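You operate a simulated robot arm through the tools that you are given. There is no shell and no other tool. Be economical: measure what you need, move in short steps, check, and stop when the job is done.

You run a simulated robot arm. Do the job below in one go: nothing can be reset, and whatever is moved stays where it is left.

## Task
Clean the salt crust off the cream lid with the softener cut off.
Fine: white switch handle off, then the grey plug out and on the small shelf, then press the green key once to see that nothing starts. Wipe with the blue pad only then and put it back. Grey plug in again, then the white switch handle on. Where these are worked on the way, their far stop is far enough and under half their travel is too little: white switch handle. What is to be rubbed or washed off counts as gone when no trace of it is left.

Only the result counts: the job must be done as asked and must still hold three seconds after the hand-in. Knocking over, shifting, dropping, spilling or breaking anything else fails it. Lids that push on must go on centred and level and be pressed home; caps that screw on are set level and turned clockwise until they are tight.

## Robot
A 6-joint arm with a two-finger parallel gripper on a trunk, on a base that drives. Base frame: it is fixed to the floor where the robot stands at the start and does not move with it; the origin is under the middle of the robot, x ahead of it, y to its left, z up. Lengths are in mm, angles in degrees, forces in N, time in s.
With the tool pointing down near the work surface it reaches from about 140 to 820 mm from the robot's upright axis, wherever it stands. Its first joint turns from -166.0 to 166.0 degrees. Places, roughly: blue pad [750, 1000, 750]; cream lid [600, 600, 700]; green key [700, 500, 700]; hole of the white socket [400, -200, 1200]; small shelf [500, 0, 1000]; white switch handle [400, -200, 1100]. Payload 3.91 kg.
The TCP is the grasp point between the finger pads, 30 mm short of the fingertips. In the tool frame z runs along the fingers and y along their closing line. Largest opening 110 mm; finger width 20, thickness 10; the body of the gripper, 48 by 112 mm, starts 55 mm behind the TCP.
Orientation is that of the tool frame in the base frame, as [roll, pitch, yaw] about the fixed x, y, z axes, in that order (R = Rz(yaw) Ry(pitch) Rx(roll)). With the fingers straight down and closing along the base's y, the tool's x points along the base's -x, its y along +y and its z along -z.

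## Interface
- The arm moves only by the tool jog_arm. Its argument "steps" is a list of rows, each a list of 7 numbers: the opening, from 0 (shut) to 1 (fully open), then the shift along the tool's x, y, z in units of 30 mm (1.0 is 30 mm), then the turn, a rotation vector about the tool's x, y, z in units of 5 degrees (1.0 is 5 degrees). In form: [[grip, tx, ty, tz, ax, ay, az], ...]. A call has 1 to 12 rows; each row shifts and turns the commanded pose from where the row before left it, along the tool's axes as they then stand. A call with a number of a shift or a turn outside -1 to 1 is refused whole. Each row takes 0.2 s and may step no farther than 50 mm and 8.6 degrees from the row before; otherwise, or with a gripper value out of range, the whole call is refused. A pose out of reach is approached as far as the arm can. The call stops where the force on the tool passes 90 N (or 10 N more than at its start, if that is more) or the arm is blocked; 0.2 s more then pass. The fingers move at their own pace (about 108 mm/s each) and stop on an object; they squeeze with about 44 N. The grip force told is the motor's: it shows also when the fingers shut on nothing. Time passes only in rows, and 0.2 s behind the last, so rows that do not move let the fingers close. It gives the time, the measured TCP pose, the force on the tool (base axes), the opening and the grip force at its end, in the units of the frame above (readings bear some noise), with the torque about the TCP (base axes, N m) and any sound that the robot's microphone picked up.
- Cameras (640 x 400 px; columns grow to the right, rows downward): "scene" is now at [-87.7, 21.5, 1532.6]; the picture's right is [0.23, -0.97, 0.00], its down [-0.63, -0.15, -0.76] and it looks along [0.74, 0.18, -0.64] (base axes); focal length 266 px, centre (320, 200). "wrist" rides on the gripper at [77, 7, -114] in the tool frame; the picture's right is [-0.09, 1.00, 0.00], its down [-0.80, -0.07, -0.59] and it looks along [-0.59, -0.05, 0.80] (tool axes); focal length 270 px, centre (320, 200). There is no depth. A picture from a camera that has moved, and an enlarged one, comes with that camera's place and axes in the base frame and with its lens.
- grab_frame(camera): a new picture of that camera. The clock stands still meanwhile.
- move_column(by): slides the trunk up (or, below 0, down) by that many mm; the arm and the scene camera ride with it, the base frame stays. It gives what a move gives, with no picture.
- base_move(legs): drives the robot by 1 to 6 legs, each [ahead, left, turn to the left] in mm, mm and degrees, along the robot's own axes; the way and the turn of a leg run together, so that a leg with both is an arc; at most 1500 mm and 180 degrees a leg. The arm and the cameras ride along, it lands a little off, and it stops where it bumps. It gives what a move gives.
- aim_head(pan, tilt): turns the head with the scene camera to pan (to the left, within 86 degrees either way) and tilt (down, from -29 to 69), counted from straight ahead of the robot. It gives what a move gives.
- close_up(camera, box): a new picture of the part [left, top, right, bottom] of that camera's present view, enlarged. The clock stands still meanwhile.
- job_done(): hands the job in; it is judged then, once.

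Go step by step. Nothing tells you exact positions but the pictures and the camera data: compare them with the known pose of the tool, close in by small moves and look again before you grip or let go. The budget is 120 turns and 90 pictures, counting those below and the enlarged ones. Unless the task says otherwise, let go and move clear before handing in.

The tools are called after "Emit:" as a command line: name --pt "numbers of a row" for each row, then --argument value for the rest, lists and objects as JSON in quotes. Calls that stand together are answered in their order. jog_arm: Moves the arm, as the interface text tells. Its arguments: {"type":"object","properties":{"steps":{"type":"array","items":{"type":"array","items":{"type":"number"}}}},"required":["steps"]} The other tools are called the same way: move_column (by) slides the trunk up or down; base_move (legs) drives the base; aim_head (pan, tilt) turns the head that bears the scene camera; grab_frame (camera) takes a picture; close_up (camera, box) takes an enlarged picture of a part of a camera's view; job_done () hands the job in.

At the start:

```text
time: 0.0
eef_pos: [434.6, 29.0, 1149.0]
orientation: [-180.0, 0.0, -179.9]
force: [-0.2, 0.4, 0.3]
wrist_torque: [0.02, -0.02, 0.02]
width: 110.1
finger_force: 0.1
trunk travel left (down, up): [-475.0, 65.0]
robot x, y, heading: [1.8, -2.5, -0.1]
head pan, tilt: [13.3, 40.1]
```

scene: 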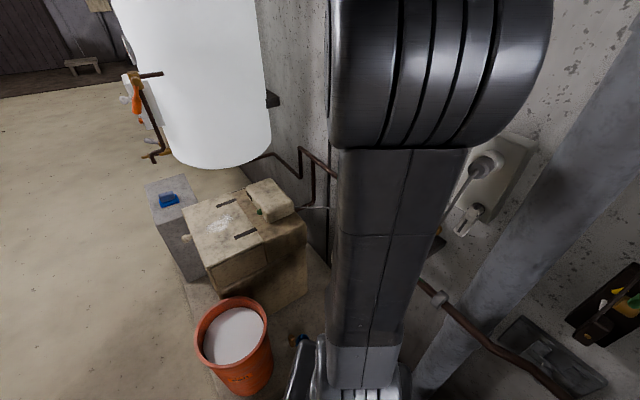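
wrist: 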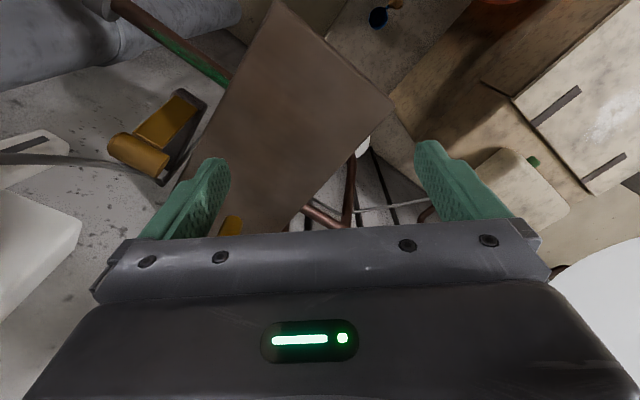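

The arm blocks part of the view; the softener is ahead-left and the socket panel is on the wall at the right. I turn the head to look at the socket panel first.

Emit:
aim_head --pan -25 --tilt 35

Emit:
grab_frame --camera "scene"

```text
time: 1.1
eef_pos: [436.4, 28.2, 1150.3]
orientation: [-179.9, 0.0, -180.0]
force: [-0.1, -0.2, 0.3]
wrist_torque: [-0.01, -0.04, -0.01]
width: 110.2
finger_force: 0.2
trunk travel left (down, up): [-475.0, 65.0]
robot x, y, heading: [-1.7, 0.2, -0.2]
head pan, tilt: [-25.0, 35.0]
```

```text
87 pictures are left
camera scene: at [-90.5, -35.1, 1540.3], right [-0.42, -0.91, 0.0], down [-0.52, 0.24, -0.82], along [0.74, -0.35, -0.57], focal length 266 px, centre (320, 200)
```

scene: 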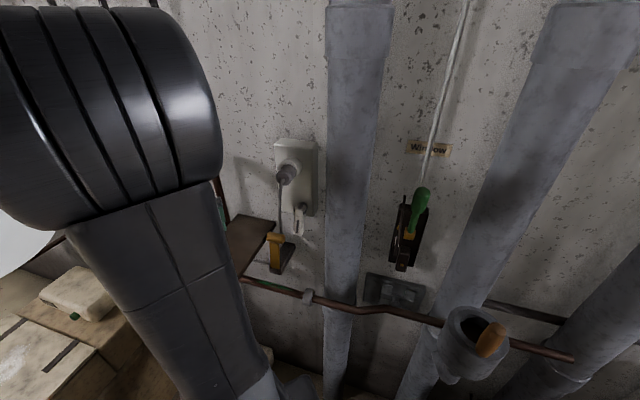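

Emit:
close_up --camera "scene" --box '[200, 110, 360, 300]'

Emit:
close_up --camera "wrist" --box '[0, 0, 640, 240]'

```text
2.11 times, centred on (280, 205) of scene
camera zoom: at [-90.5, -35.1, 1540.3], right [-0.42, -0.91, 0.0], down [-0.52, 0.24, -0.82], along [0.74, -0.35, -0.57], focal length 560 px, centre (404, 190)
```

zoom: 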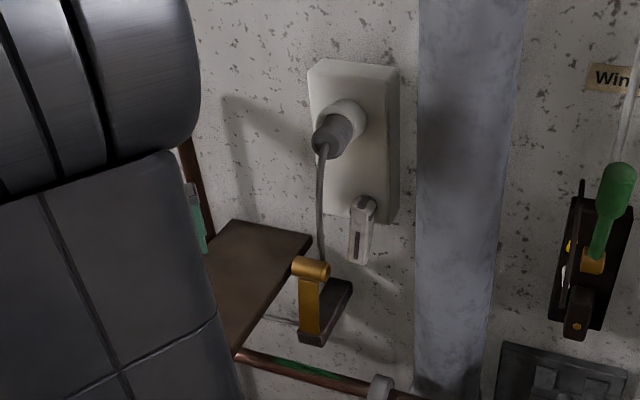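

```text
1.00 times, centred on (320, 120) of wrist
camera zoom: at [360.5, 35.6, 1263.3], right [0.09, 1.0, 0.0], down [0.8, -0.07, 0.59], along [0.59, -0.05, -0.8], focal length 270 px, centre (320, 280)
```

zoom: 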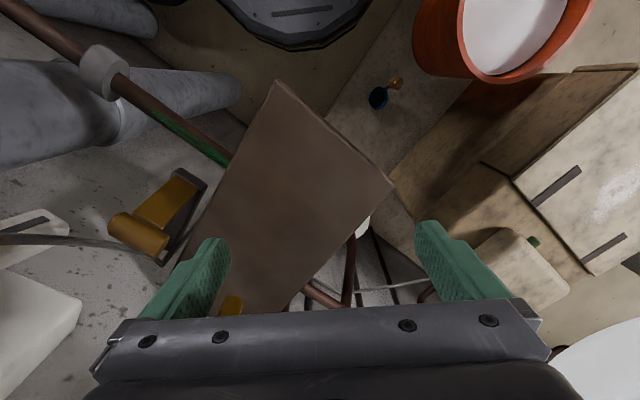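

The wall with the socket runs at about 45° to my right front, and the shelf sticks out of it. I look to the left to see the softener and the free floor.

Emit:
aim_head --pan 45 --tilt 40

Emit:
grab_frame --camera "scene"

Emit:
close_up --camera "scene" --box '[240, 120, 560, 320]'

```text
time: 2.5
eef_pos: [437.2, 28.3, 1149.2]
orientation: [-180.0, 0.0, 180.0]
force: [-0.1, 0.3, 1.0]
wrist_torque: [0.02, 0.02, 0.0]
width: 109.9
finger_force: 0.0
trunk travel left (down, up): [-475.0, 65.0]
robot x, y, heading: [1.4, -2.0, 0.0]
head pan, tilt: [45.0, 40.0]
```

```text
84 pictures are left
camera scene: at [-110.2, 62.1, 1532.8], right [0.71, -0.71, 0.0], down [-0.45, -0.45, -0.77], along [0.54, 0.54, -0.64], focal length 266 px, centre (320, 200)
```

scene: 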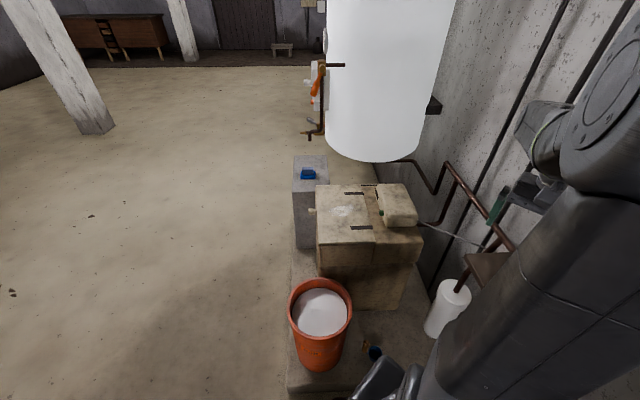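

```text
2.00 times, centred on (400, 220) of scene
camera zoom: at [-110.2, 62.1, 1532.8], right [0.71, -0.71, 0.0], down [-0.45, -0.45, -0.77], along [0.54, 0.54, -0.64], focal length 532 px, centre (160, 160)
```

zoom: 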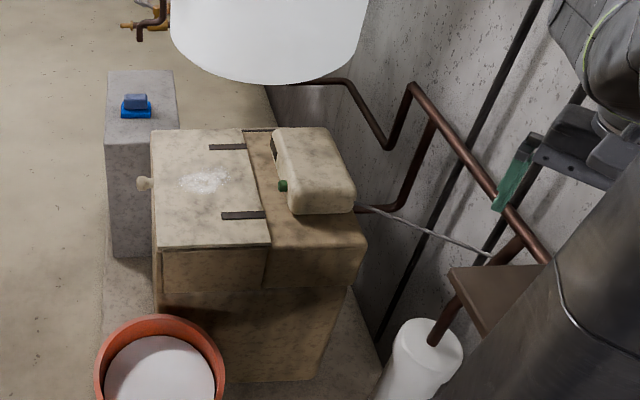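

There is open floor to my left and behind. I back off and turn to face the socket wall squarely.

Emit:
base_move --legs '[[-120, 150, 0], [0, 0, -45]]'

Emit:
aim_head --pan -15 --tilt 35

Emit:
grab_frame --camera "scene"

```text
time: 6.1
eef_pos: [206.5, -143.7, 1151.3]
orientation: [-179.9, 0.1, 134.3]
force: [0.7, -0.1, -0.5]
wrist_torque: [0.01, -0.02, 0.02]
width: 110.1
finger_force: 0.1
trunk travel left (down, up): [-475.0, 65.0]
robot x, y, heading: [-118.6, 150.2, -45.6]
head pan, tilt: [45.0, 40.0]
```

```text
time: 7.4
eef_pos: [206.1, -143.7, 1151.0]
orientation: [180.0, 0.1, 134.2]
force: [0.1, 0.3, -0.7]
wrist_torque: [0.01, 0.02, -0.01]
width: 110.0
finger_force: 0.1
trunk travel left (down, up): [-475.0, 65.0]
robot x, y, heading: [-118.0, 149.3, -45.9]
head pan, tilt: [-15.0, 35.0]
```

```text
82 pictures are left
camera scene: at [-194.8, 195.5, 1540.3], right [-0.87, -0.49, 0.0], down [-0.28, 0.5, -0.82], along [0.4, -0.71, -0.57], focal length 266 px, centre (320, 200)
```

scene: 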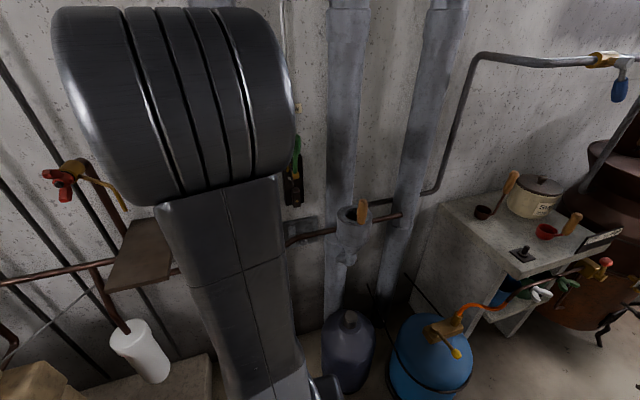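

The arm hides the socket. I pitch the tool to point at the wall and shift it left toward the socket, then look with the wrist camera.

Emit:
jog_arm --pt "0.6 0 0.3 0 0 -1 0" --pt "0.6 0 0.3 0 0 -1 0" --pt "0.6 0 0.3 0 0 -1 0" --pt "0.6 0 0.3 0 0 -1 0" --pt "0.6 0 0.3 0 0 -1 0" --pt "0.6 0 0.3 0 0 -1 0" --pt "0.6 0 0.3 0 0 -1 0" --pt "0.6 0 0.3 0 0 -1 0" --pt "0.6 0 0.3 0 0 -1 0" --pt "0.6 0 0.3 0 0 -1 0" --pt "0.6 0 0.3 0 0 -1 0" --pt "0.6 0 0.3 0 0 -1 0"

Emit:
jog_arm --pt "0.6 0 0 0 0 -1 0" --pt "0.6 0 0 0 0 -1 0" --pt "0.6 0 0 0 0 -1 0" --pt "0.6 0 0 0 0 -1 0" --pt "0.6 0 0 0 0 -1 0" --pt "0.6 0 0 0 0 -1 0"

Emit:
grab_frame --camera "wrist"

Emit:
grab_frame --camera "scene"

```text
time: 10.0
eef_pos: [284.1, -68.7, 1150.1]
orientation: [179.9, 60.0, 134.2]
force: [-0.4, 0.3, -0.5]
wrist_torque: [-0.02, -0.02, -0.02]
width: 65.9
finger_force: 0.1
trunk travel left (down, up): [-475.0, 65.0]
robot x, y, heading: [-118.5, 151.2, -45.8]
head pan, tilt: [-15.0, 35.0]
```

```text
time: 11.4
eef_pos: [284.4, -67.4, 1150.1]
orientation: [14.8, 89.9, -31.0]
force: [-0.3, 0.3, 0.0]
wrist_torque: [-0.02, 0.01, -0.01]
width: 66.1
finger_force: 0.1
trunk travel left (down, up): [-475.0, 65.0]
robot x, y, heading: [-120.6, 146.9, -45.5]
head pan, tilt: [-15.0, 35.0]
```

```text
81 pictures are left
camera wrist: at [210.2, 18.8, 1071.9], right [0.71, 0.7, 0.09], down [-0.47, 0.38, 0.8], along [0.52, -0.61, 0.59], focal length 270 px, centre (320, 200)
```

wrist: 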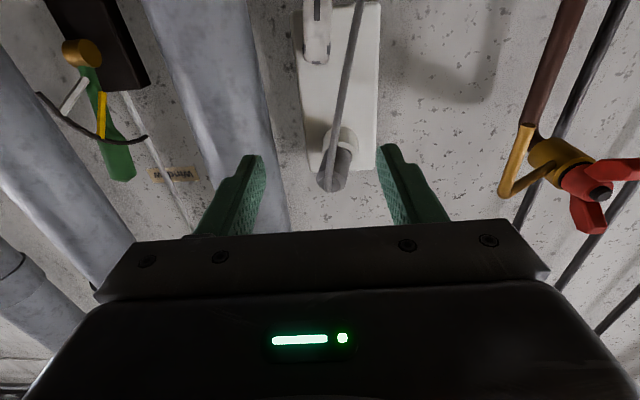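

```text
80 pictures are left
camera scene: at [-194.5, 195.3, 1540.3], right [-0.87, -0.49, 0.0], down [-0.28, 0.5, -0.82], along [0.4, -0.71, -0.57], focal length 266 px, centre (320, 200)
```

scene: 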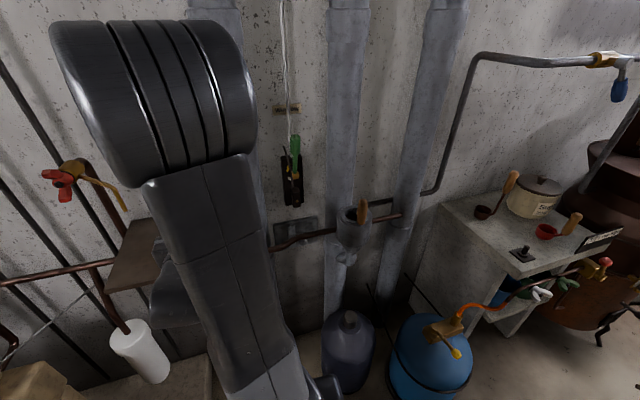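

The plug and the switch handle below it show (picture upside down). I enlarge the panel.

Emit:
close_up --camera "wrist" --box '[260, 0, 420, 100]'

Emit:
close_up --camera "wrist" --box '[240, 80, 440, 205]'

```text
4.00 times, centred on (340, 50) of wrist
camera zoom: at [210.2, 18.8, 1071.9], right [0.71, 0.7, 0.09], down [-0.47, 0.38, 0.8], along [0.52, -0.61, 0.59], focal length 1081 px, centre (240, 800)
```

zoom: 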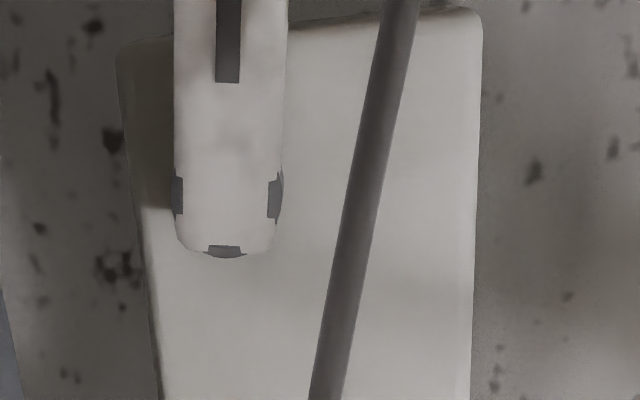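

```text
3.20 times, centred on (340, 142) of wrist
camera zoom: at [210.2, 18.8, 1071.9], right [0.71, 0.7, 0.09], down [-0.47, 0.38, 0.8], along [0.52, -0.61, 0.59], focal length 865 px, centre (256, 384)
```

zoom: 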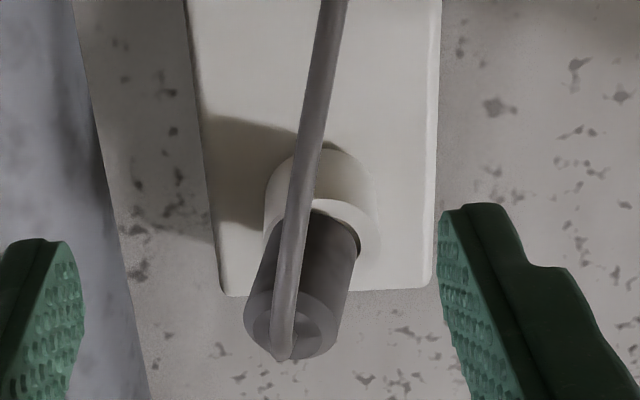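

The switch handle looks like a lever hanging from a hub. I lower the tool to see it whole.

Emit:
jog_arm --pt "0.6 1 0 0 0 0 0" --pt "0.6 1 0 0 0 0 0" --pt "0.6 1 0 0 0 0 0" --pt "0.6 1 0 0 0 0 0"

Emit:
grab_frame --camera "wrist"

Emit:
close_up --camera "wrist" --box '[240, 60, 400, 160]'

```text
time: 12.4
eef_pos: [322.4, -52.5, 1097.9]
orientation: [-115.1, 89.5, -161.0]
force: [-0.2, 0.8, 0.1]
wrist_torque: [0.0, -0.02, 0.0]
width: 65.9
finger_force: 0.1
out of reach, approached as far as the arm can: row 1, 2, 3, 4
trunk travel left (down, up): [-475.0, 65.0]
robot x, y, heading: [-122.8, 145.6, -45.8]
head pan, tilt: [-15.0, 35.0]
```

```text
77 pictures are left
camera wrist: at [247.7, 34.7, 1020.2], right [0.72, 0.69, 0.08], down [-0.46, 0.38, 0.8], along [0.53, -0.61, 0.59], focal length 270 px, centre (320, 200)
```

wrist: 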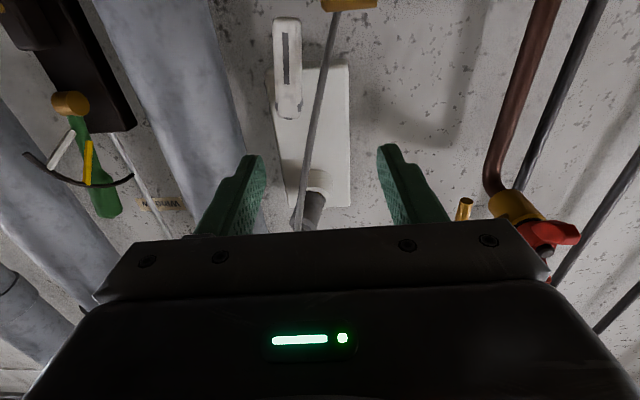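

```text
4.00 times, centred on (320, 110) of wrist
camera zoom: at [247.7, 34.7, 1020.2], right [0.72, 0.69, 0.08], down [-0.46, 0.38, 0.8], along [0.53, -0.61, 0.59], focal length 1081 px, centre (320, 560)
```

zoom: 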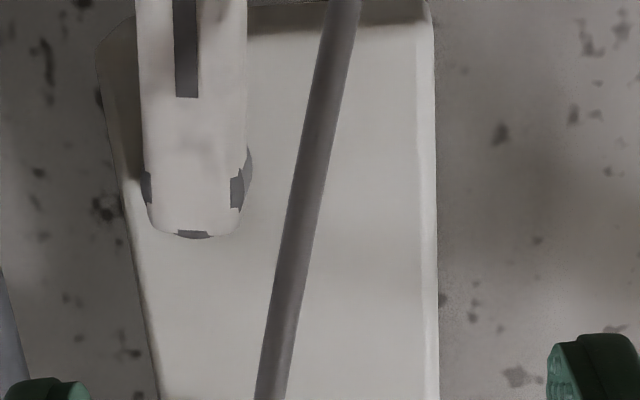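

The handle is a rotary lever pointing down with a dark pointer line, hub near (410,-189,1115). I lower the trunk so that the arm reaches it better and take a second view for triangulation.

Emit:
move_column --by -80

Emit:
jog_arm --pt "0.6 0 0 0 0 0 0" --pt "0.6 -0.2 -0.5 0 0 0 0" --pt "0.6 -0.2 -0.5 0 0 0 0"

Emit:
grab_frame --camera "wrist"

```text
time: 13.6
eef_pos: [321.0, -52.2, 1018.3]
orientation: [-115.6, 89.4, -161.4]
force: [0.0, 0.6, -0.2]
wrist_torque: [-0.05, -0.05, 0.01]
width: 65.9
finger_force: 0.1
trunk travel left (down, up): [-395.0, 145.0]
robot x, y, heading: [-119.8, 147.3, -45.4]
head pan, tilt: [-15.0, 35.0]
```

```text
time: 14.4
eef_pos: [299.7, -72.1, 1032.0]
orientation: [-116.1, 89.1, -162.1]
force: [-0.1, 0.2, 0.5]
wrist_torque: [0.0, 0.0, 0.05]
width: 66.3
finger_force: 0.1
trunk travel left (down, up): [-395.0, 145.0]
robot x, y, heading: [-120.6, 149.6, -45.2]
head pan, tilt: [-15.0, 35.0]
```

```text
75 pictures are left
camera wrist: at [225.3, 14.9, 954.3], right [0.72, 0.69, 0.07], down [-0.45, 0.38, 0.81], along [0.53, -0.61, 0.59], focal length 270 px, centre (320, 200)
```

wrist: 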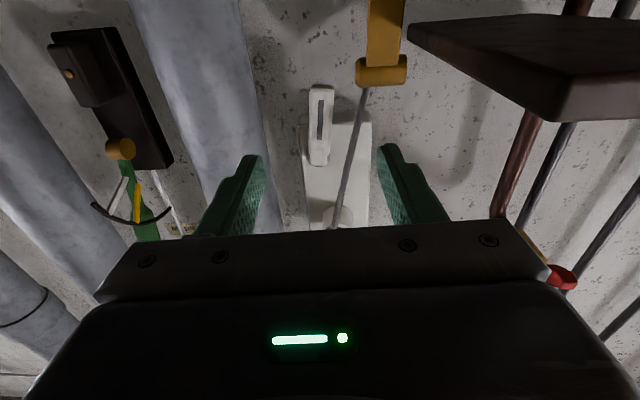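

Triangulated: lever tip near D≈482 toward the wall (s≈161, z≈1033), hub near s≈148, z≈1125. I advance toward the lever with the fingers open and look again.

Emit:
jog_arm --pt "0.6 -0.2 0 1 0 0 0" --pt "0.6 -0.2 0 1 0 0 0" --pt "0.6 -0.2 0 1 0 0 0" --pt "0.6 -0.2 0 1 0 0 0" --pt "0.6 0 0 0.5 0 0 0"

Emit:
grab_frame --camera "wrist"

Emit:
grab_frame --camera "scene"

```text
time: 15.6
eef_pos: [394.9, -170.1, 1055.4]
orientation: [-118.0, 89.3, -164.1]
force: [0.3, -0.7, -0.2]
wrist_torque: [0.01, 0.0, -0.05]
width: 66.0
finger_force: 0.0
trunk travel left (down, up): [-395.0, 145.0]
robot x, y, heading: [-119.0, 153.8, -45.6]
head pan, tilt: [-15.0, 35.0]
```

```text
74 pictures are left
camera wrist: at [320.3, -82.8, 977.3], right [0.72, 0.69, 0.08], down [-0.46, 0.38, 0.8], along [0.53, -0.61, 0.59], focal length 270 px, centre (320, 200)
```

wrist: 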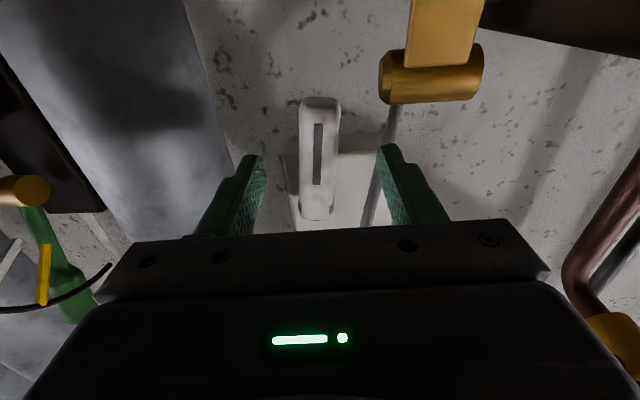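

```text
73 pictures are left
camera scene: at [-194.8, 195.4, 1460.3], right [-0.87, -0.49, 0.0], down [-0.28, 0.5, -0.82], along [0.4, -0.71, -0.57], focal length 266 px, centre (320, 200)
```

scene: 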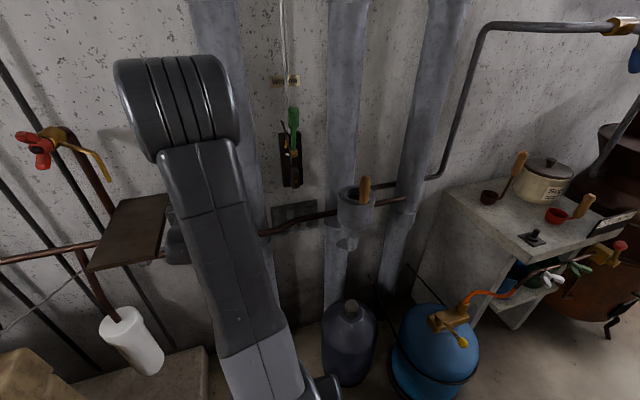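

The lever is between the fingers. Before gripping I enlarge it to judge which way it turns.

Emit:
close_up --camera "wrist" --box '[240, 80, 432, 200]'

Emit:
close_up --camera "wrist" --box '[270, 150, 400, 231]'

```text
3.33 times, centred on (336, 140) of wrist
camera zoom: at [320.3, -82.8, 977.3], right [0.72, 0.69, 0.08], down [-0.46, 0.38, 0.8], along [0.53, -0.61, 0.59], focal length 901 px, centre (267, 400)
```

zoom: 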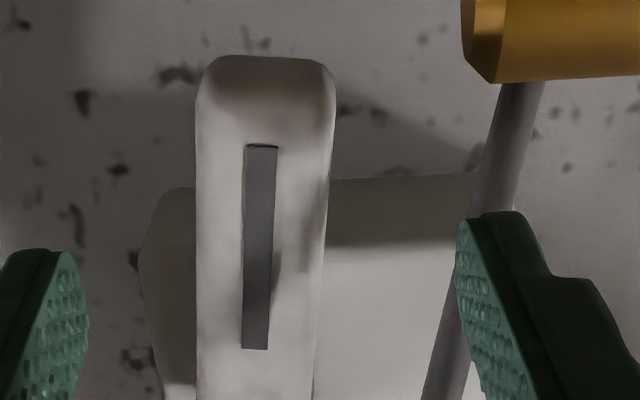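

```text
4.92 times, centred on (335, 190) of wrist
camera zoom: at [320.3, -82.8, 977.3], right [0.72, 0.69, 0.08], down [-0.46, 0.38, 0.8], along [0.53, -0.61, 0.59], focal length 1331 px, centre (246, 247)
```

zoom: 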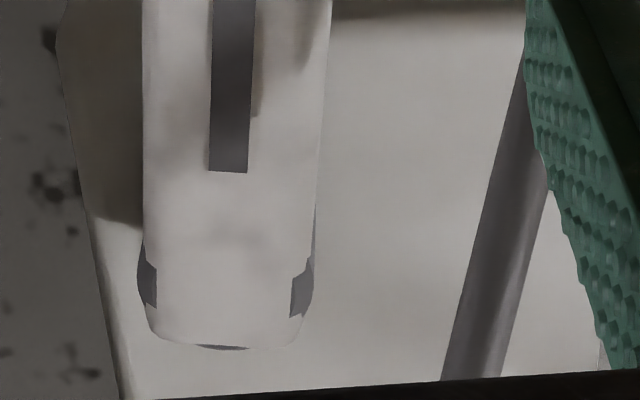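

The handle is a flat rotary lever. I narrow the opening to miss the cable, advance so the fingertips straddle it, and check.

Emit:
jog_arm --pt "0.43 0 0 0 0 0 0" --pt "0.43 0 0 0.7 0 0 0" --pt "0.43 0 0 0.7 0 0 0" --pt "0.43 0 0 0.6 0 0 0"

Emit:
grab_frame --camera "wrist"

```text
time: 16.6
eef_pos: [434.6, -212.1, 1055.0]
orientation: [-118.4, 89.4, -164.6]
force: [-0.8, -0.5, -0.2]
wrist_torque: [0.01, -0.01, -0.02]
width: 47.3
finger_force: 0.0
trunk travel left (down, up): [-395.0, 145.0]
robot x, y, heading: [-118.3, 150.3, -45.8]
head pan, tilt: [-15.0, 35.0]
```

```text
70 pictures are left
camera wrist: at [362.0, -125.0, 977.5], right [0.72, 0.69, 0.08], down [-0.45, 0.38, 0.8], along [0.52, -0.62, 0.59], focal length 270 px, centre (320, 200)
```

wrist: 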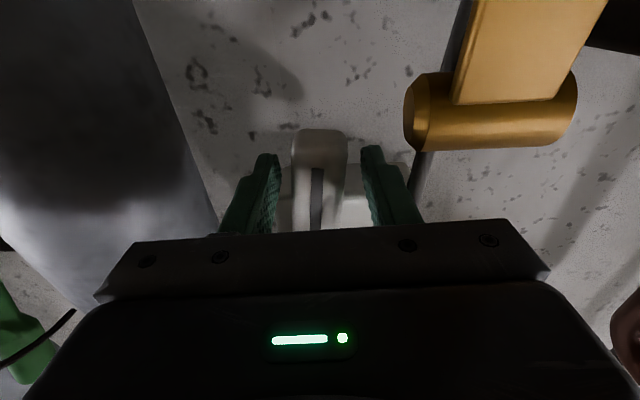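

Fingers straddle the lever, centred. A little deeper, then grip.

Emit:
jog_arm --pt "0.43 0 0 0.4 0 0 0" --pt "0.2 0 0 0 0 0 0" --pt "0.15 0 0 0 0 0 0" --pt "0.15 0 0 0 0 0 0"

Emit:
grab_frame --camera "wrist"

```text
time: 17.6
eef_pos: [444.5, -220.8, 1053.4]
orientation: [-133.8, 89.2, 179.9]
force: [-3.9, -3.4, -8.3]
wrist_torque: [0.16, -0.47, -0.08]
width: 31.7
finger_force: 44.8
trunk travel left (down, up): [-395.0, 145.0]
robot x, y, heading: [-122.9, 148.0, -45.7]
head pan, tilt: [-15.0, 35.0]
```

```text
69 pictures are left
camera wrist: at [370.6, -133.9, 976.2], right [0.72, 0.69, 0.08], down [-0.45, 0.38, 0.81], along [0.52, -0.62, 0.59], focal length 270 px, centre (320, 200)
```

wrist: 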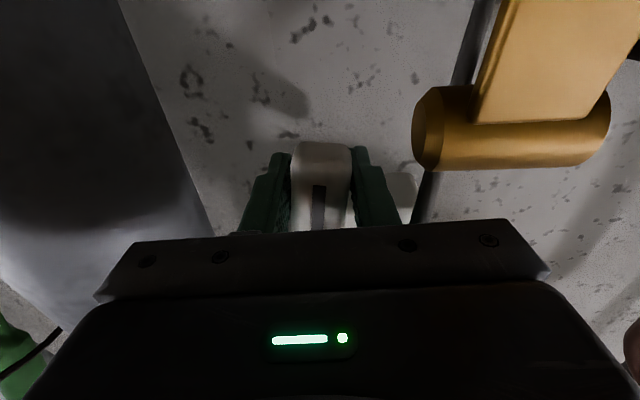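

Gripped at 31.7 mm. I test a small turn with the tip toward the right.

Emit:
jog_arm --pt "0.1 0 -0.2 0 0 0 -1" --pt "0.1 -0.02 -0.2 0 0 0 -1"

```text
time: 18.2
eef_pos: [444.1, -222.2, 1055.2]
orientation: [-93.5, 79.4, -140.0]
force: [0.2, -1.3, -19.0]
wrist_torque: [1.14, -1.2, -0.09]
width: 35.2
finger_force: 45.4
out of reach, approached as far as the arm can: row 1, 2
trunk travel left (down, up): [-395.0, 145.0]
robot x, y, heading: [-119.2, 147.4, -45.6]
head pan, tilt: [-15.0, 35.0]
```

The arm reports being at its reach limit and the lever did not follow. I turn back and try the other way.

Emit:
jog_arm --pt "0.1 0 0 0 0 0 1" --pt "0.1 0 0 0 0 0 1"

Emit:
jog_arm --pt "0.1 0 0.2 0 0 0 1" --pt "0.1 -0.02 0.2 0 0 0 1"

```text
time: 18.8
eef_pos: [444.2, -222.0, 1056.2]
orientation: [-126.9, 89.5, -173.1]
force: [1.8, -3.4, -10.9]
wrist_torque: [0.7, -0.25, 0.14]
width: 32.1
finger_force: 45.1
trunk travel left (down, up): [-395.0, 145.0]
robot x, y, heading: [-120.2, 151.3, -45.8]
head pan, tilt: [-15.0, 35.0]
```

```text
time: 19.4
eef_pos: [460.7, -208.8, 1067.8]
orientation: [102.8, 81.0, 55.1]
force: [-62.8, -18.2, -58.3]
wrist_torque: [0.14, -0.22, -0.28]
width: 39.1
finger_force: 44.7
out of reach, approached as far as the arm can: row 1, 2
trunk travel left (down, up): [-395.0, 145.0]
robot x, y, heading: [-119.4, 150.8, -46.1]
head pan, tilt: [-15.0, 35.0]
```

The tool moved left; I look whether the lever followed.

Emit:
grab_frame --camera "wrist"

```text
68 pictures are left
camera wrist: at [396.6, -109.8, 995.0], right [0.72, 0.65, 0.24], down [-0.52, 0.29, 0.8], along [0.45, -0.7, 0.55], focal length 270 px, centre (320, 200)
```

wrist: 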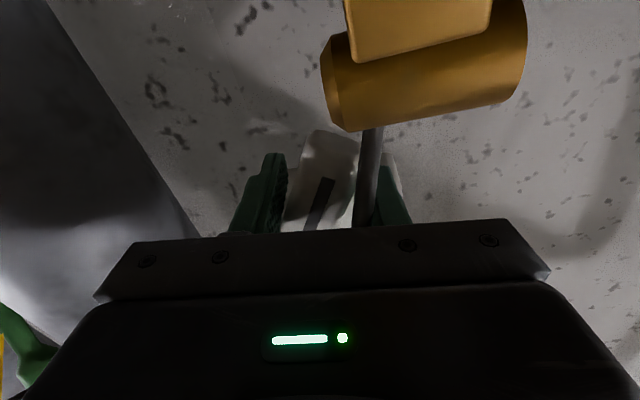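

The lever is turning left (tip toward the shelf side). The arm strains at its reach, so I open, back off straight, and look at the whole panel.

Emit:
jog_arm --pt "0.5 0 0 0 0 0 0" --pt "0.5 0 0 0 0 0 0" --pt "0.5 0 0 -0.5 0 0 0" --pt "0.5 0 0 -0.7 0 0 0" --pt "0.5 0 0 -1 0 0 -1" --pt "0.5 0 0 -1 0 0 -1"

Emit:
grab_frame --camera "wrist"

```text
time: 20.8
eef_pos: [411.3, -125.2, 1084.9]
orientation: [-90.7, 89.4, -136.7]
force: [0.3, 0.5, 0.1]
wrist_torque: [-0.02, 0.0, -0.01]
width: 54.9
finger_force: 0.1
out of reach, approached as far as the arm can: row 3
trunk travel left (down, up): [-395.0, 145.0]
robot x, y, heading: [-119.4, 148.8, -45.6]
head pan, tilt: [-15.0, 35.0]
```

```text
67 pictures are left
camera wrist: at [336.9, -38.2, 1006.5], right [0.72, 0.69, 0.08], down [-0.46, 0.38, 0.8], along [0.53, -0.61, 0.59], focal length 270 px, centre (320, 200)
```

wrist: 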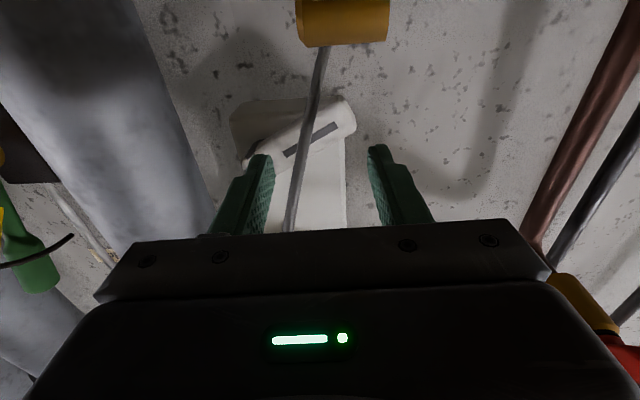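

The lever has swung about 50° left past the cable. I close the fingers and push it further up from below, between hub and cable, to reach its stop.

Emit:
jog_arm --pt "0 0.5 -0.4 0 0 0 0" --pt "0 0.5 -0.4 0 0 0 0" --pt "0 0 0 0.7 0 0 0" --pt "0 0 0 0.7 0 0 0" --pt "0 0 0 0.7 0 0 0" --pt "0 0 0 0.7 0 0 0"

Emit:
grab_frame --camera "wrist"

```text
time: 22.2
eef_pos: [452.3, -203.4, 1054.7]
orientation: [-118.1, 89.4, -164.0]
force: [0.2, 0.2, -0.6]
wrist_torque: [0.01, 0.0, 0.0]
width: 0.0
finger_force: 37.6
trunk travel left (down, up): [-395.0, 145.0]
robot x, y, heading: [-119.5, 148.4, -45.6]
head pan, tilt: [-15.0, 35.0]
```

```text
66 pictures are left
camera wrist: at [378.2, -116.0, 975.9], right [0.72, 0.69, 0.08], down [-0.46, 0.38, 0.8], along [0.53, -0.61, 0.59], focal length 270 px, centre (320, 200)
```

wrist: 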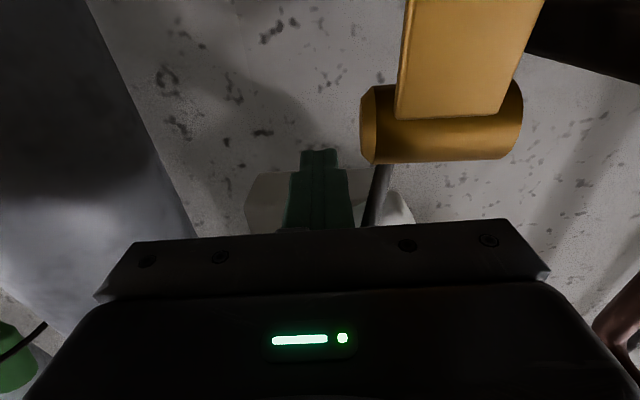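

Fingers are below the lever and clear. I push upward in small steps.

Emit:
jog_arm --pt "0 -0.4 0 0 0 0 0" --pt "0 -0.4 0 0 0 0 0" --pt "0 -0.3 0 0 0 0 0" --pt "0 -0.3 0 0 0 0 0"

```text
time: 23.1
eef_pos: [448.5, -200.2, 1069.2]
orientation: [-161.1, 86.6, 153.2]
force: [-13.3, 0.5, -17.9]
wrist_torque: [-0.15, 0.07, 0.12]
width: 0.0
finger_force: 38.2
trunk travel left (down, up): [-395.0, 145.0]
robot x, y, heading: [-115.2, 148.4, -45.9]
head pan, tilt: [-15.0, 35.0]
stopped in row 4: the force on the tool passed its limit (the readings are from after the stop); the commanded pose is now the measured one
```

Blocked with high force — possibly the lever is at its stop. I back off and compare the lever's angle.

Emit:
jog_arm --pt "0 0.6 0 0 0 0 0" --pt "0 0 0 -1 0 0 0" --pt "0 0 0 -1 0 0 0" --pt "0 0 0.5 -1 0 0 0" --pt "0 -0.5 0.3 0 0 0 0"

Emit:
grab_frame --camera "wrist"

Emit:
close_up --camera "wrist" --box '[200, 80, 400, 205]'

```text
time: 24.3
eef_pos: [403.2, -118.4, 1072.9]
orientation: [-158.5, 87.2, 155.8]
force: [0.7, 0.1, 0.0]
wrist_torque: [-0.01, -0.02, -0.01]
width: 0.0
finger_force: 37.3
trunk travel left (down, up): [-395.0, 145.0]
robot x, y, heading: [-121.5, 151.4, -45.8]
head pan, tilt: [-15.0, 35.0]
```

```text
65 pictures are left
camera wrist: at [325.9, -30.3, 1001.1], right [0.72, 0.69, 0.07], down [-0.43, 0.36, 0.83], along [0.55, -0.62, 0.56], focal length 270 px, centre (320, 200)
```

wrist: 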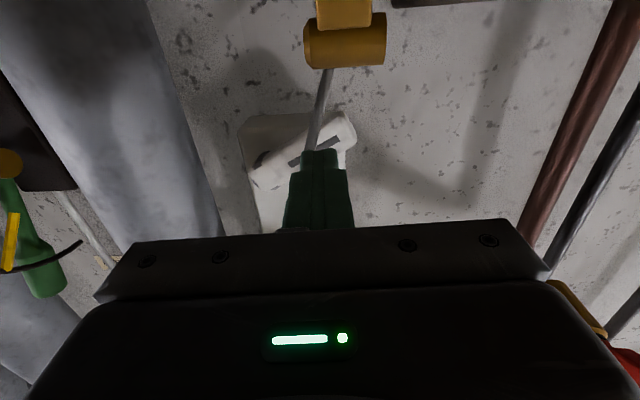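

```text
3.20 times, centred on (300, 142) of wrist
camera zoom: at [325.9, -30.3, 1001.1], right [0.72, 0.69, 0.07], down [-0.43, 0.36, 0.83], along [0.55, -0.62, 0.56], focal length 865 px, centre (384, 384)
```

zoom: 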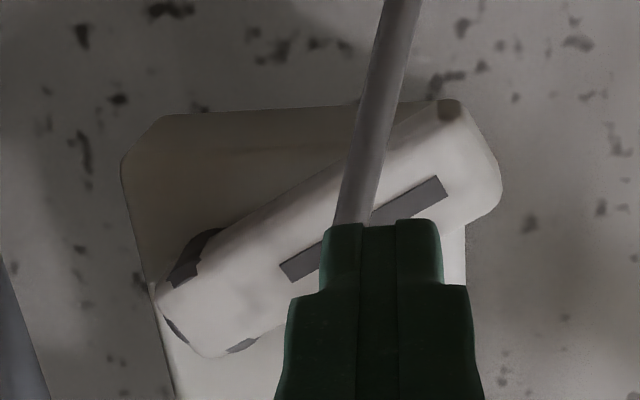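

The lever now sits about 60° over. To be sure it is at the stop I push once more near the tip, left of the cable.

Emit:
jog_arm --pt "0 0.4 0.4 0 0 0 0" --pt "0 0.4 0.4 0 0 0 0" --pt "0 0 0 0.8 0 0 0" --pt "0 0 0 0.8 0 0 0" --pt "0 0 0 0.8 0 0 0" --pt "0 0 0 0.7 0 0 0"

Emit:
grab_frame --camera "wrist"

```text
time: 25.7
eef_pos: [484.3, -168.4, 1043.5]
orientation: [-158.7, 87.0, 155.6]
force: [0.0, 0.4, -0.1]
wrist_torque: [0.03, 0.02, -0.01]
width: 0.0
finger_force: 37.2
trunk travel left (down, up): [-395.0, 145.0]
robot x, y, heading: [-119.4, 151.4, -45.7]
head pan, tilt: [-15.0, 35.0]
```

```text
63 pictures are left
camera wrist: at [406.3, -79.9, 971.0], right [0.72, 0.69, 0.07], down [-0.43, 0.36, 0.83], along [0.55, -0.62, 0.56], focal length 270 px, centre (320, 200)
```

wrist: 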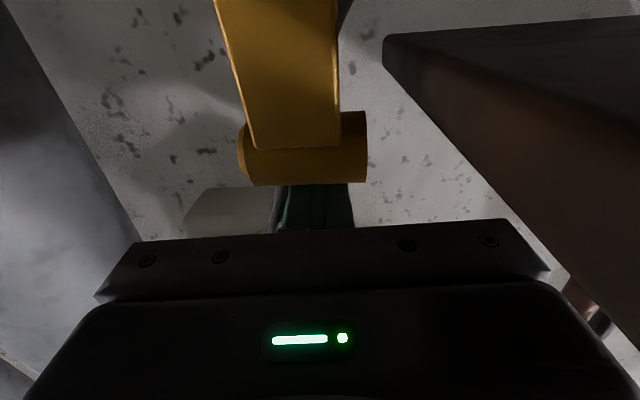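

Emit:
jog_arm --pt "0 -0.25 0 0 0 0 0" --pt "0 -0.25 0 0 0 0 0" --pt "0 -0.15 0 0 0 0 0" --pt "0 -0.15 0 0 0 0 0" --pt "0 -0.15 0 0 0 0 0" --pt "0 -0.15 0 0 0 0 0"

```text
time: 27.3
eef_pos: [483.0, -167.2, 1058.1]
orientation: [-163.5, 84.4, 151.2]
force: [-2.4, 0.3, -24.5]
wrist_torque: [0.26, -0.21, -0.02]
width: 0.1
finger_force: 37.3
trunk travel left (down, up): [-395.0, 145.0]
robot x, y, heading: [-118.9, 151.3, -45.5]
head pan, tilt: [-15.0, 35.0]
stopped in row 6: the force on the tool passed its limit (the readings are from after the stop); the commanded pose is now the measured one
```

The lever is firmly at its stop (off). I retreat and raise toward the plug.

Emit:
jog_arm --pt "0.6 0.5 0 0 0 0 0" --pt "0.6 0 0 -1 0 0 0" --pt "0.6 0 0 -1 0 0 0" --pt "0.6 0 0 -1 0 0 0" --pt "0.6 0 -0.5 -1 0 0 0" --pt "0.6 -0.5 -0.8 0 0 0.5 0" --pt "0.6 -1 -0.8 0 0 0 0" --pt "0.6 -1 0 0 0 0 0"

Emit:
move_column --by 80

Emit:
grab_frame --camera "wrist"

```text
time: 29.1
eef_pos: [361.5, -130.5, 1133.3]
orientation: [-168.1, 82.5, 146.4]
force: [0.2, -0.2, 0.8]
wrist_torque: [0.01, 0.02, -0.02]
width: 66.1
finger_force: 0.0
trunk travel left (down, up): [-395.0, 145.0]
robot x, y, heading: [-118.9, 149.1, -45.5]
head pan, tilt: [-15.0, 35.0]
```

```text
time: 30.3
eef_pos: [361.5, -131.2, 1213.0]
orientation: [-168.3, 82.6, 146.2]
force: [1.0, -0.8, 0.4]
wrist_torque: [0.01, 0.02, 0.0]
width: 66.0
finger_force: 0.1
trunk travel left (down, up): [-475.0, 65.0]
robot x, y, heading: [-117.6, 151.2, -45.6]
head pan, tilt: [-15.0, 35.0]
```

```text
62 pictures are left
camera wrist: at [279.9, -38.7, 1150.6], right [0.72, 0.69, 0.06], down [-0.38, 0.31, 0.87], along [0.58, -0.65, 0.49], focal length 270 px, centre (320, 200)
```

wrist: 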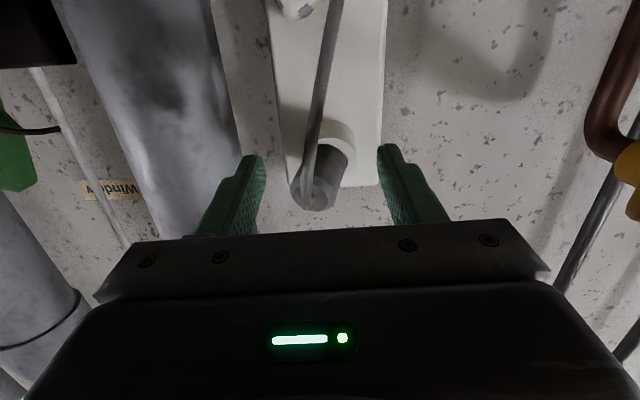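

The plug end is near D≈400, z≈1240. The panel geometry suggests the wall normal heading is about -40°, my tool's about -46°. I zoom to measure the plug's axis.

Emit:
close_up --camera "wrist" --box '[250, 100, 410, 220]'

```text
3.33 times, centred on (330, 160) of wrist
camera zoom: at [279.9, -38.7, 1150.6], right [0.72, 0.69, 0.06], down [-0.38, 0.31, 0.87], along [0.58, -0.65, 0.49], focal length 901 px, centre (287, 333)
```

zoom: 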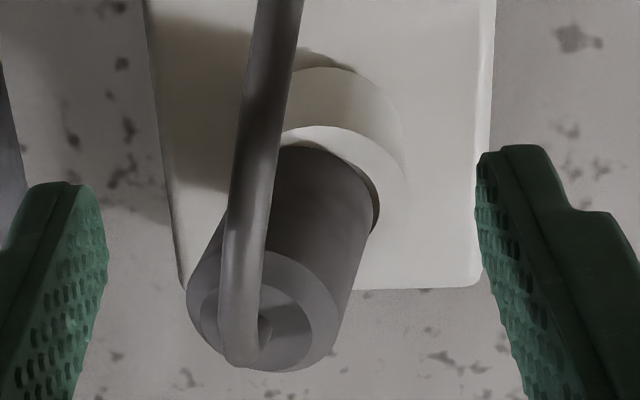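

I level the tool and yaw it toward about -37° heading, backing off slightly, then recheck.

Emit:
jog_arm --pt "0.6 0 0 -0.8 -0.9 -0.8 0" --pt "0.6 0 0 0 -0.9 -0.7 0"

Emit:
grab_frame --camera "wrist"

Emit:
close_up --camera "wrist" --box '[230, 90, 390, 210]'

```text
time: 30.9
eef_pos: [362.1, -82.2, 1212.7]
orientation: [-97.8, 89.1, -135.1]
force: [0.6, 0.3, 0.7]
wrist_torque: [0.02, -0.03, 0.03]
width: 66.0
finger_force: 0.0
out of reach, approached as far as the arm can: row 2
trunk travel left (down, up): [-475.0, 65.0]
robot x, y, heading: [-120.7, 149.8, -45.7]
head pan, tilt: [-15.0, 35.0]
```

```text
60 pictures are left
camera wrist: at [275.7, -8.1, 1134.7], right [0.6, 0.79, 0.07], down [-0.51, 0.31, 0.8], along [0.62, -0.52, 0.59], focal length 270 px, centre (320, 200)
```

wrist: 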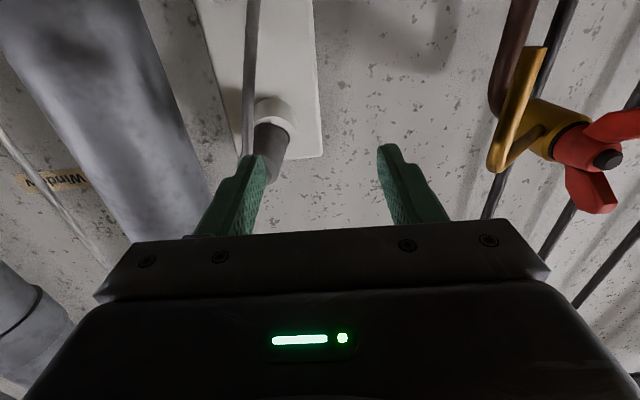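

```text
3.33 times, centred on (310, 150) of wrist
camera zoom: at [275.7, -8.1, 1134.7], right [0.6, 0.79, 0.07], down [-0.51, 0.31, 0.8], along [0.62, -0.52, 0.59], focal length 901 px, centre (353, 367)
```

zoom: 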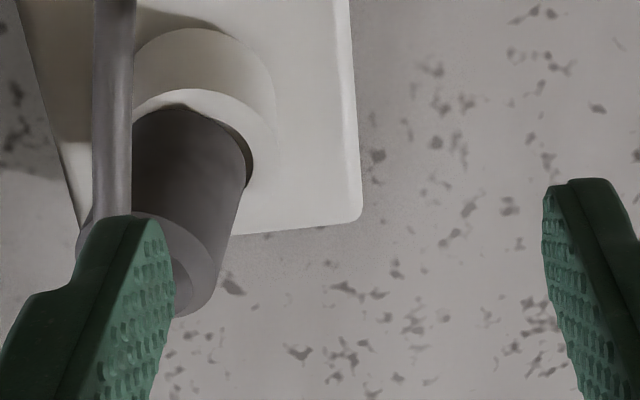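

The arm drifted sideways near some limit. I look at the arm's posture from the head to understand it.

Emit:
aim_head --pan 10 --tilt 40

Emit:
grab_frame --camera "scene"

```text
time: 31.8
eef_pos: [362.7, -82.2, 1213.1]
orientation: [-99.0, 89.0, -136.3]
force: [0.2, 0.2, -0.1]
wrist_torque: [-0.01, -0.01, -0.03]
width: 66.0
finger_force: 0.2
trunk travel left (down, up): [-475.0, 65.0]
robot x, y, heading: [-122.3, 145.6, -45.6]
head pan, tilt: [10.0, 40.0]
```

```text
58 pictures are left
camera scene: at [-169.7, 223.1, 1532.8], right [-0.58, -0.81, 0.0], down [-0.52, 0.38, -0.77], along [0.62, -0.45, -0.64], focal length 266 px, centre (320, 200)
```

scene: 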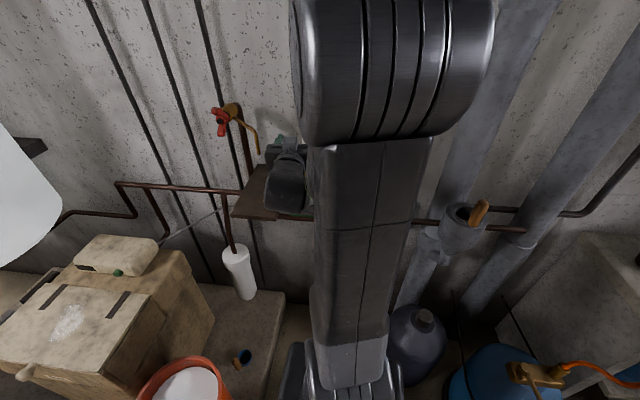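

The wrist is too close to the shoulder (folded arm). I back the base off 100 mm so the arm can stretch, then re-approach.

Emit:
base_move --legs '[[-110, 0, 0]]'

Emit:
jog_arm --pt "0.6 0 -0.7 0.8 0 0 0" --pt "0.6 0 -0.7 0.8 0 0 0" --pt "0.6 -0.3 0 0.8 0 0 0" --pt "0.6 -0.3 0 0.5 0 0 0"

Emit:
grab_frame --camera "wrist"

```text
time: 33.0
eef_pos: [285.9, -2.5, 1213.7]
orientation: [-94.8, 89.0, -132.1]
force: [0.1, -0.1, -1.0]
wrist_torque: [0.01, 0.0, 0.02]
width: 66.2
finger_force: 0.1
trunk travel left (down, up): [-475.0, 65.0]
robot x, y, heading: [-197.4, 227.6, -45.4]
head pan, tilt: [10.0, 40.0]
```

```text
time: 34.0
eef_pos: [351.3, -48.2, 1237.4]
orientation: [-100.9, 89.0, -138.5]
force: [0.9, -1.3, 0.7]
wrist_torque: [-0.03, 0.03, 0.0]
width: 66.0
finger_force: 0.1
out of reach, approached as far as the arm can: row 1, 2, 3
trunk travel left (down, up): [-475.0, 65.0]
robot x, y, heading: [-199.1, 225.3, -45.8]
head pan, tilt: [10.0, 40.0]
```

```text
57 pictures are left
camera wrist: at [264.8, 26.4, 1160.1], right [0.61, 0.79, 0.07], down [-0.5, 0.31, 0.8], along [0.61, -0.52, 0.59], focal length 270 px, centre (320, 200)
```

wrist: 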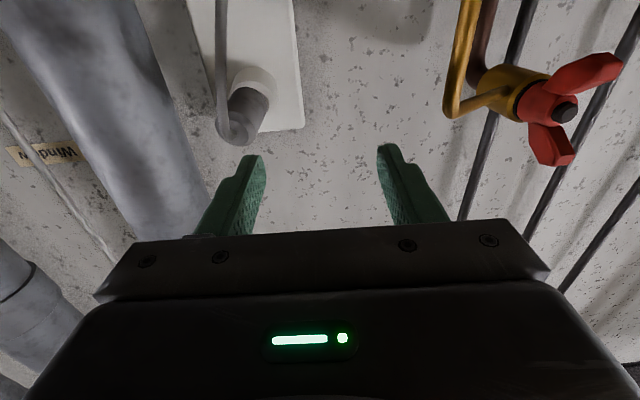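

Plug end estimated at (398,-175,1245). I move to 60 mm short of grasp on its axis and check alignment.

Emit:
jog_arm --pt "0.6 -0.1 -0.8 0 0 0 0" --pt "0.6 -0.1 -0.8 0.6 0 0 0" --pt "0.6 0 -0.78 0.6 0 0 0" --pt "0.6 0 0 0.6 0 0 0" --pt "0.6 0 0 0.6 0 0 0"

Emit:
grab_frame --camera "wrist"

Emit:
close_up --camera "wrist" --box '[240, 100, 400, 220]'

```text
time: 35.1
eef_pos: [400.9, -87.8, 1255.7]
orientation: [-107.9, 88.9, -145.6]
force: [0.6, -0.1, 0.6]
wrist_torque: [0.03, 0.0, 0.0]
width: 65.8
finger_force: 0.1
out of reach, approached as far as the arm can: row 1, 2, 3, 4
trunk travel left (down, up): [-475.0, 65.0]
robot x, y, heading: [-193.3, 231.0, -45.8]
head pan, tilt: [10.0, 40.0]
```

```text
56 pictures are left
camera wrist: at [314.4, -13.1, 1178.9], right [0.61, 0.79, 0.07], down [-0.5, 0.32, 0.81], along [0.61, -0.53, 0.59], focal length 270 px, centre (320, 200)
```

wrist: 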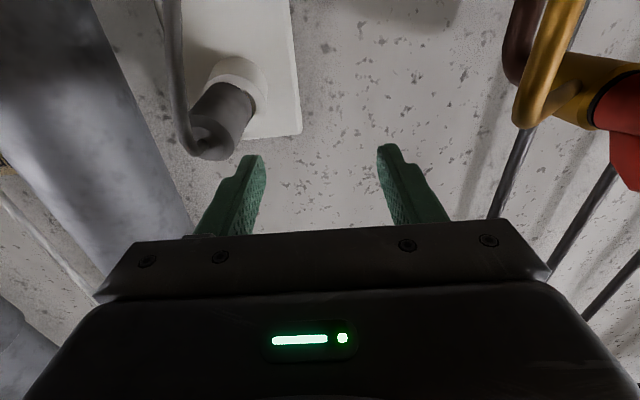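

```text
3.33 times, centred on (320, 160) of wrist
camera zoom: at [314.4, -13.1, 1178.9], right [0.61, 0.79, 0.07], down [-0.5, 0.32, 0.81], along [0.61, -0.53, 0.59], focal length 901 px, centre (320, 333)
```

zoom: 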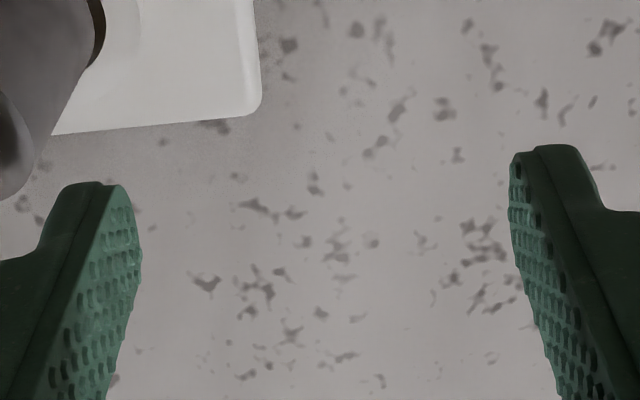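

Sideways motion to the right is being refused by some joint limit. I lower the trunk by 100 and test with the arm reaching up instead.

Emit:
move_column --by -100

Emit:
jog_arm --pt "0.6 -0.8 0 0 0 0 0" --pt "0.6 -0.8 0 0 0 0 0" --pt "0.6 -0.8 -0.5 0 0 0 0" --pt "0.6 -0.5 -0.5 0 0 0 0" --pt "0.6 0 -0.5 0 0 0 0"

```text
time: 36.5
eef_pos: [400.8, -88.1, 1157.8]
orientation: [-104.3, 88.9, -142.1]
force: [0.0, -0.2, 0.3]
wrist_torque: [-0.01, 0.01, 0.04]
width: 65.9
finger_force: 0.1
trunk travel left (down, up): [-375.0, 165.0]
robot x, y, heading: [-196.2, 228.5, -45.5]
head pan, tilt: [10.0, 40.0]
```

```text
time: 37.7
eef_pos: [380.3, -114.5, 1248.4]
orientation: [-112.9, 88.9, -151.1]
force: [0.8, 0.9, -0.2]
wrist_torque: [0.02, 0.01, 0.0]
width: 65.8
finger_force: 0.1
out of reach, approached as far as the arm can: row 5
trunk travel left (down, up): [-375.0, 165.0]
robot x, y, heading: [-196.9, 226.4, -45.7]
head pan, tilt: [10.0, 40.0]
```

Lowering the trunk helped. I lower it further and redo.

Emit:
move_column --by -150

Emit:
jog_arm --pt "0.6 -0.9 0 0 0 0 0" --pt "0.6 -0.9 0 0 0 0 0" --pt "0.6 -0.9 0 0 0 0 0" --pt "0.6 -0.9 0 0 0 0 0" --pt "0.6 -0.9 -0.6 0 0 0 0" --pt "0.6 -0.4 -0.6 0 0 0 0"

Emit:
grab_frame --camera "wrist"

```text
time: 39.4
eef_pos: [379.5, -114.7, 1098.7]
orientation: [-112.3, 89.0, -150.4]
force: [0.4, 0.2, -1.1]
wrist_torque: [0.0, 0.01, -0.01]
width: 66.0
finger_force: 0.2
trunk travel left (down, up): [-225.0, 315.0]
robot x, y, heading: [-196.9, 233.3, -45.3]
head pan, tilt: [10.0, 40.0]
```

```text
time: 40.8
eef_pos: [359.6, -141.1, 1245.9]
orientation: [-112.4, 88.8, -150.5]
force: [-0.7, -0.2, 0.3]
wrist_torque: [-0.04, -0.01, -0.03]
width: 66.1
finger_force: 0.0
trunk travel left (down, up): [-225.0, 315.0]
robot x, y, heading: [-198.1, 231.2, -45.7]
head pan, tilt: [10.0, 40.0]
```

```text
54 pictures are left
camera wrist: at [274.3, -66.3, 1168.5], right [0.62, 0.78, 0.07], down [-0.5, 0.32, 0.81], along [0.61, -0.53, 0.59], focal length 270 px, centre (320, 200)
```

wrist: 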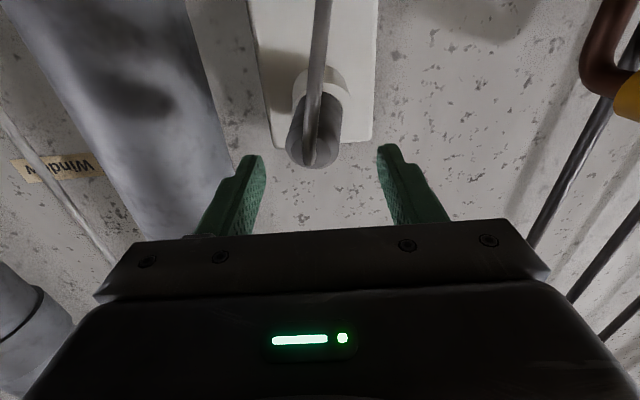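

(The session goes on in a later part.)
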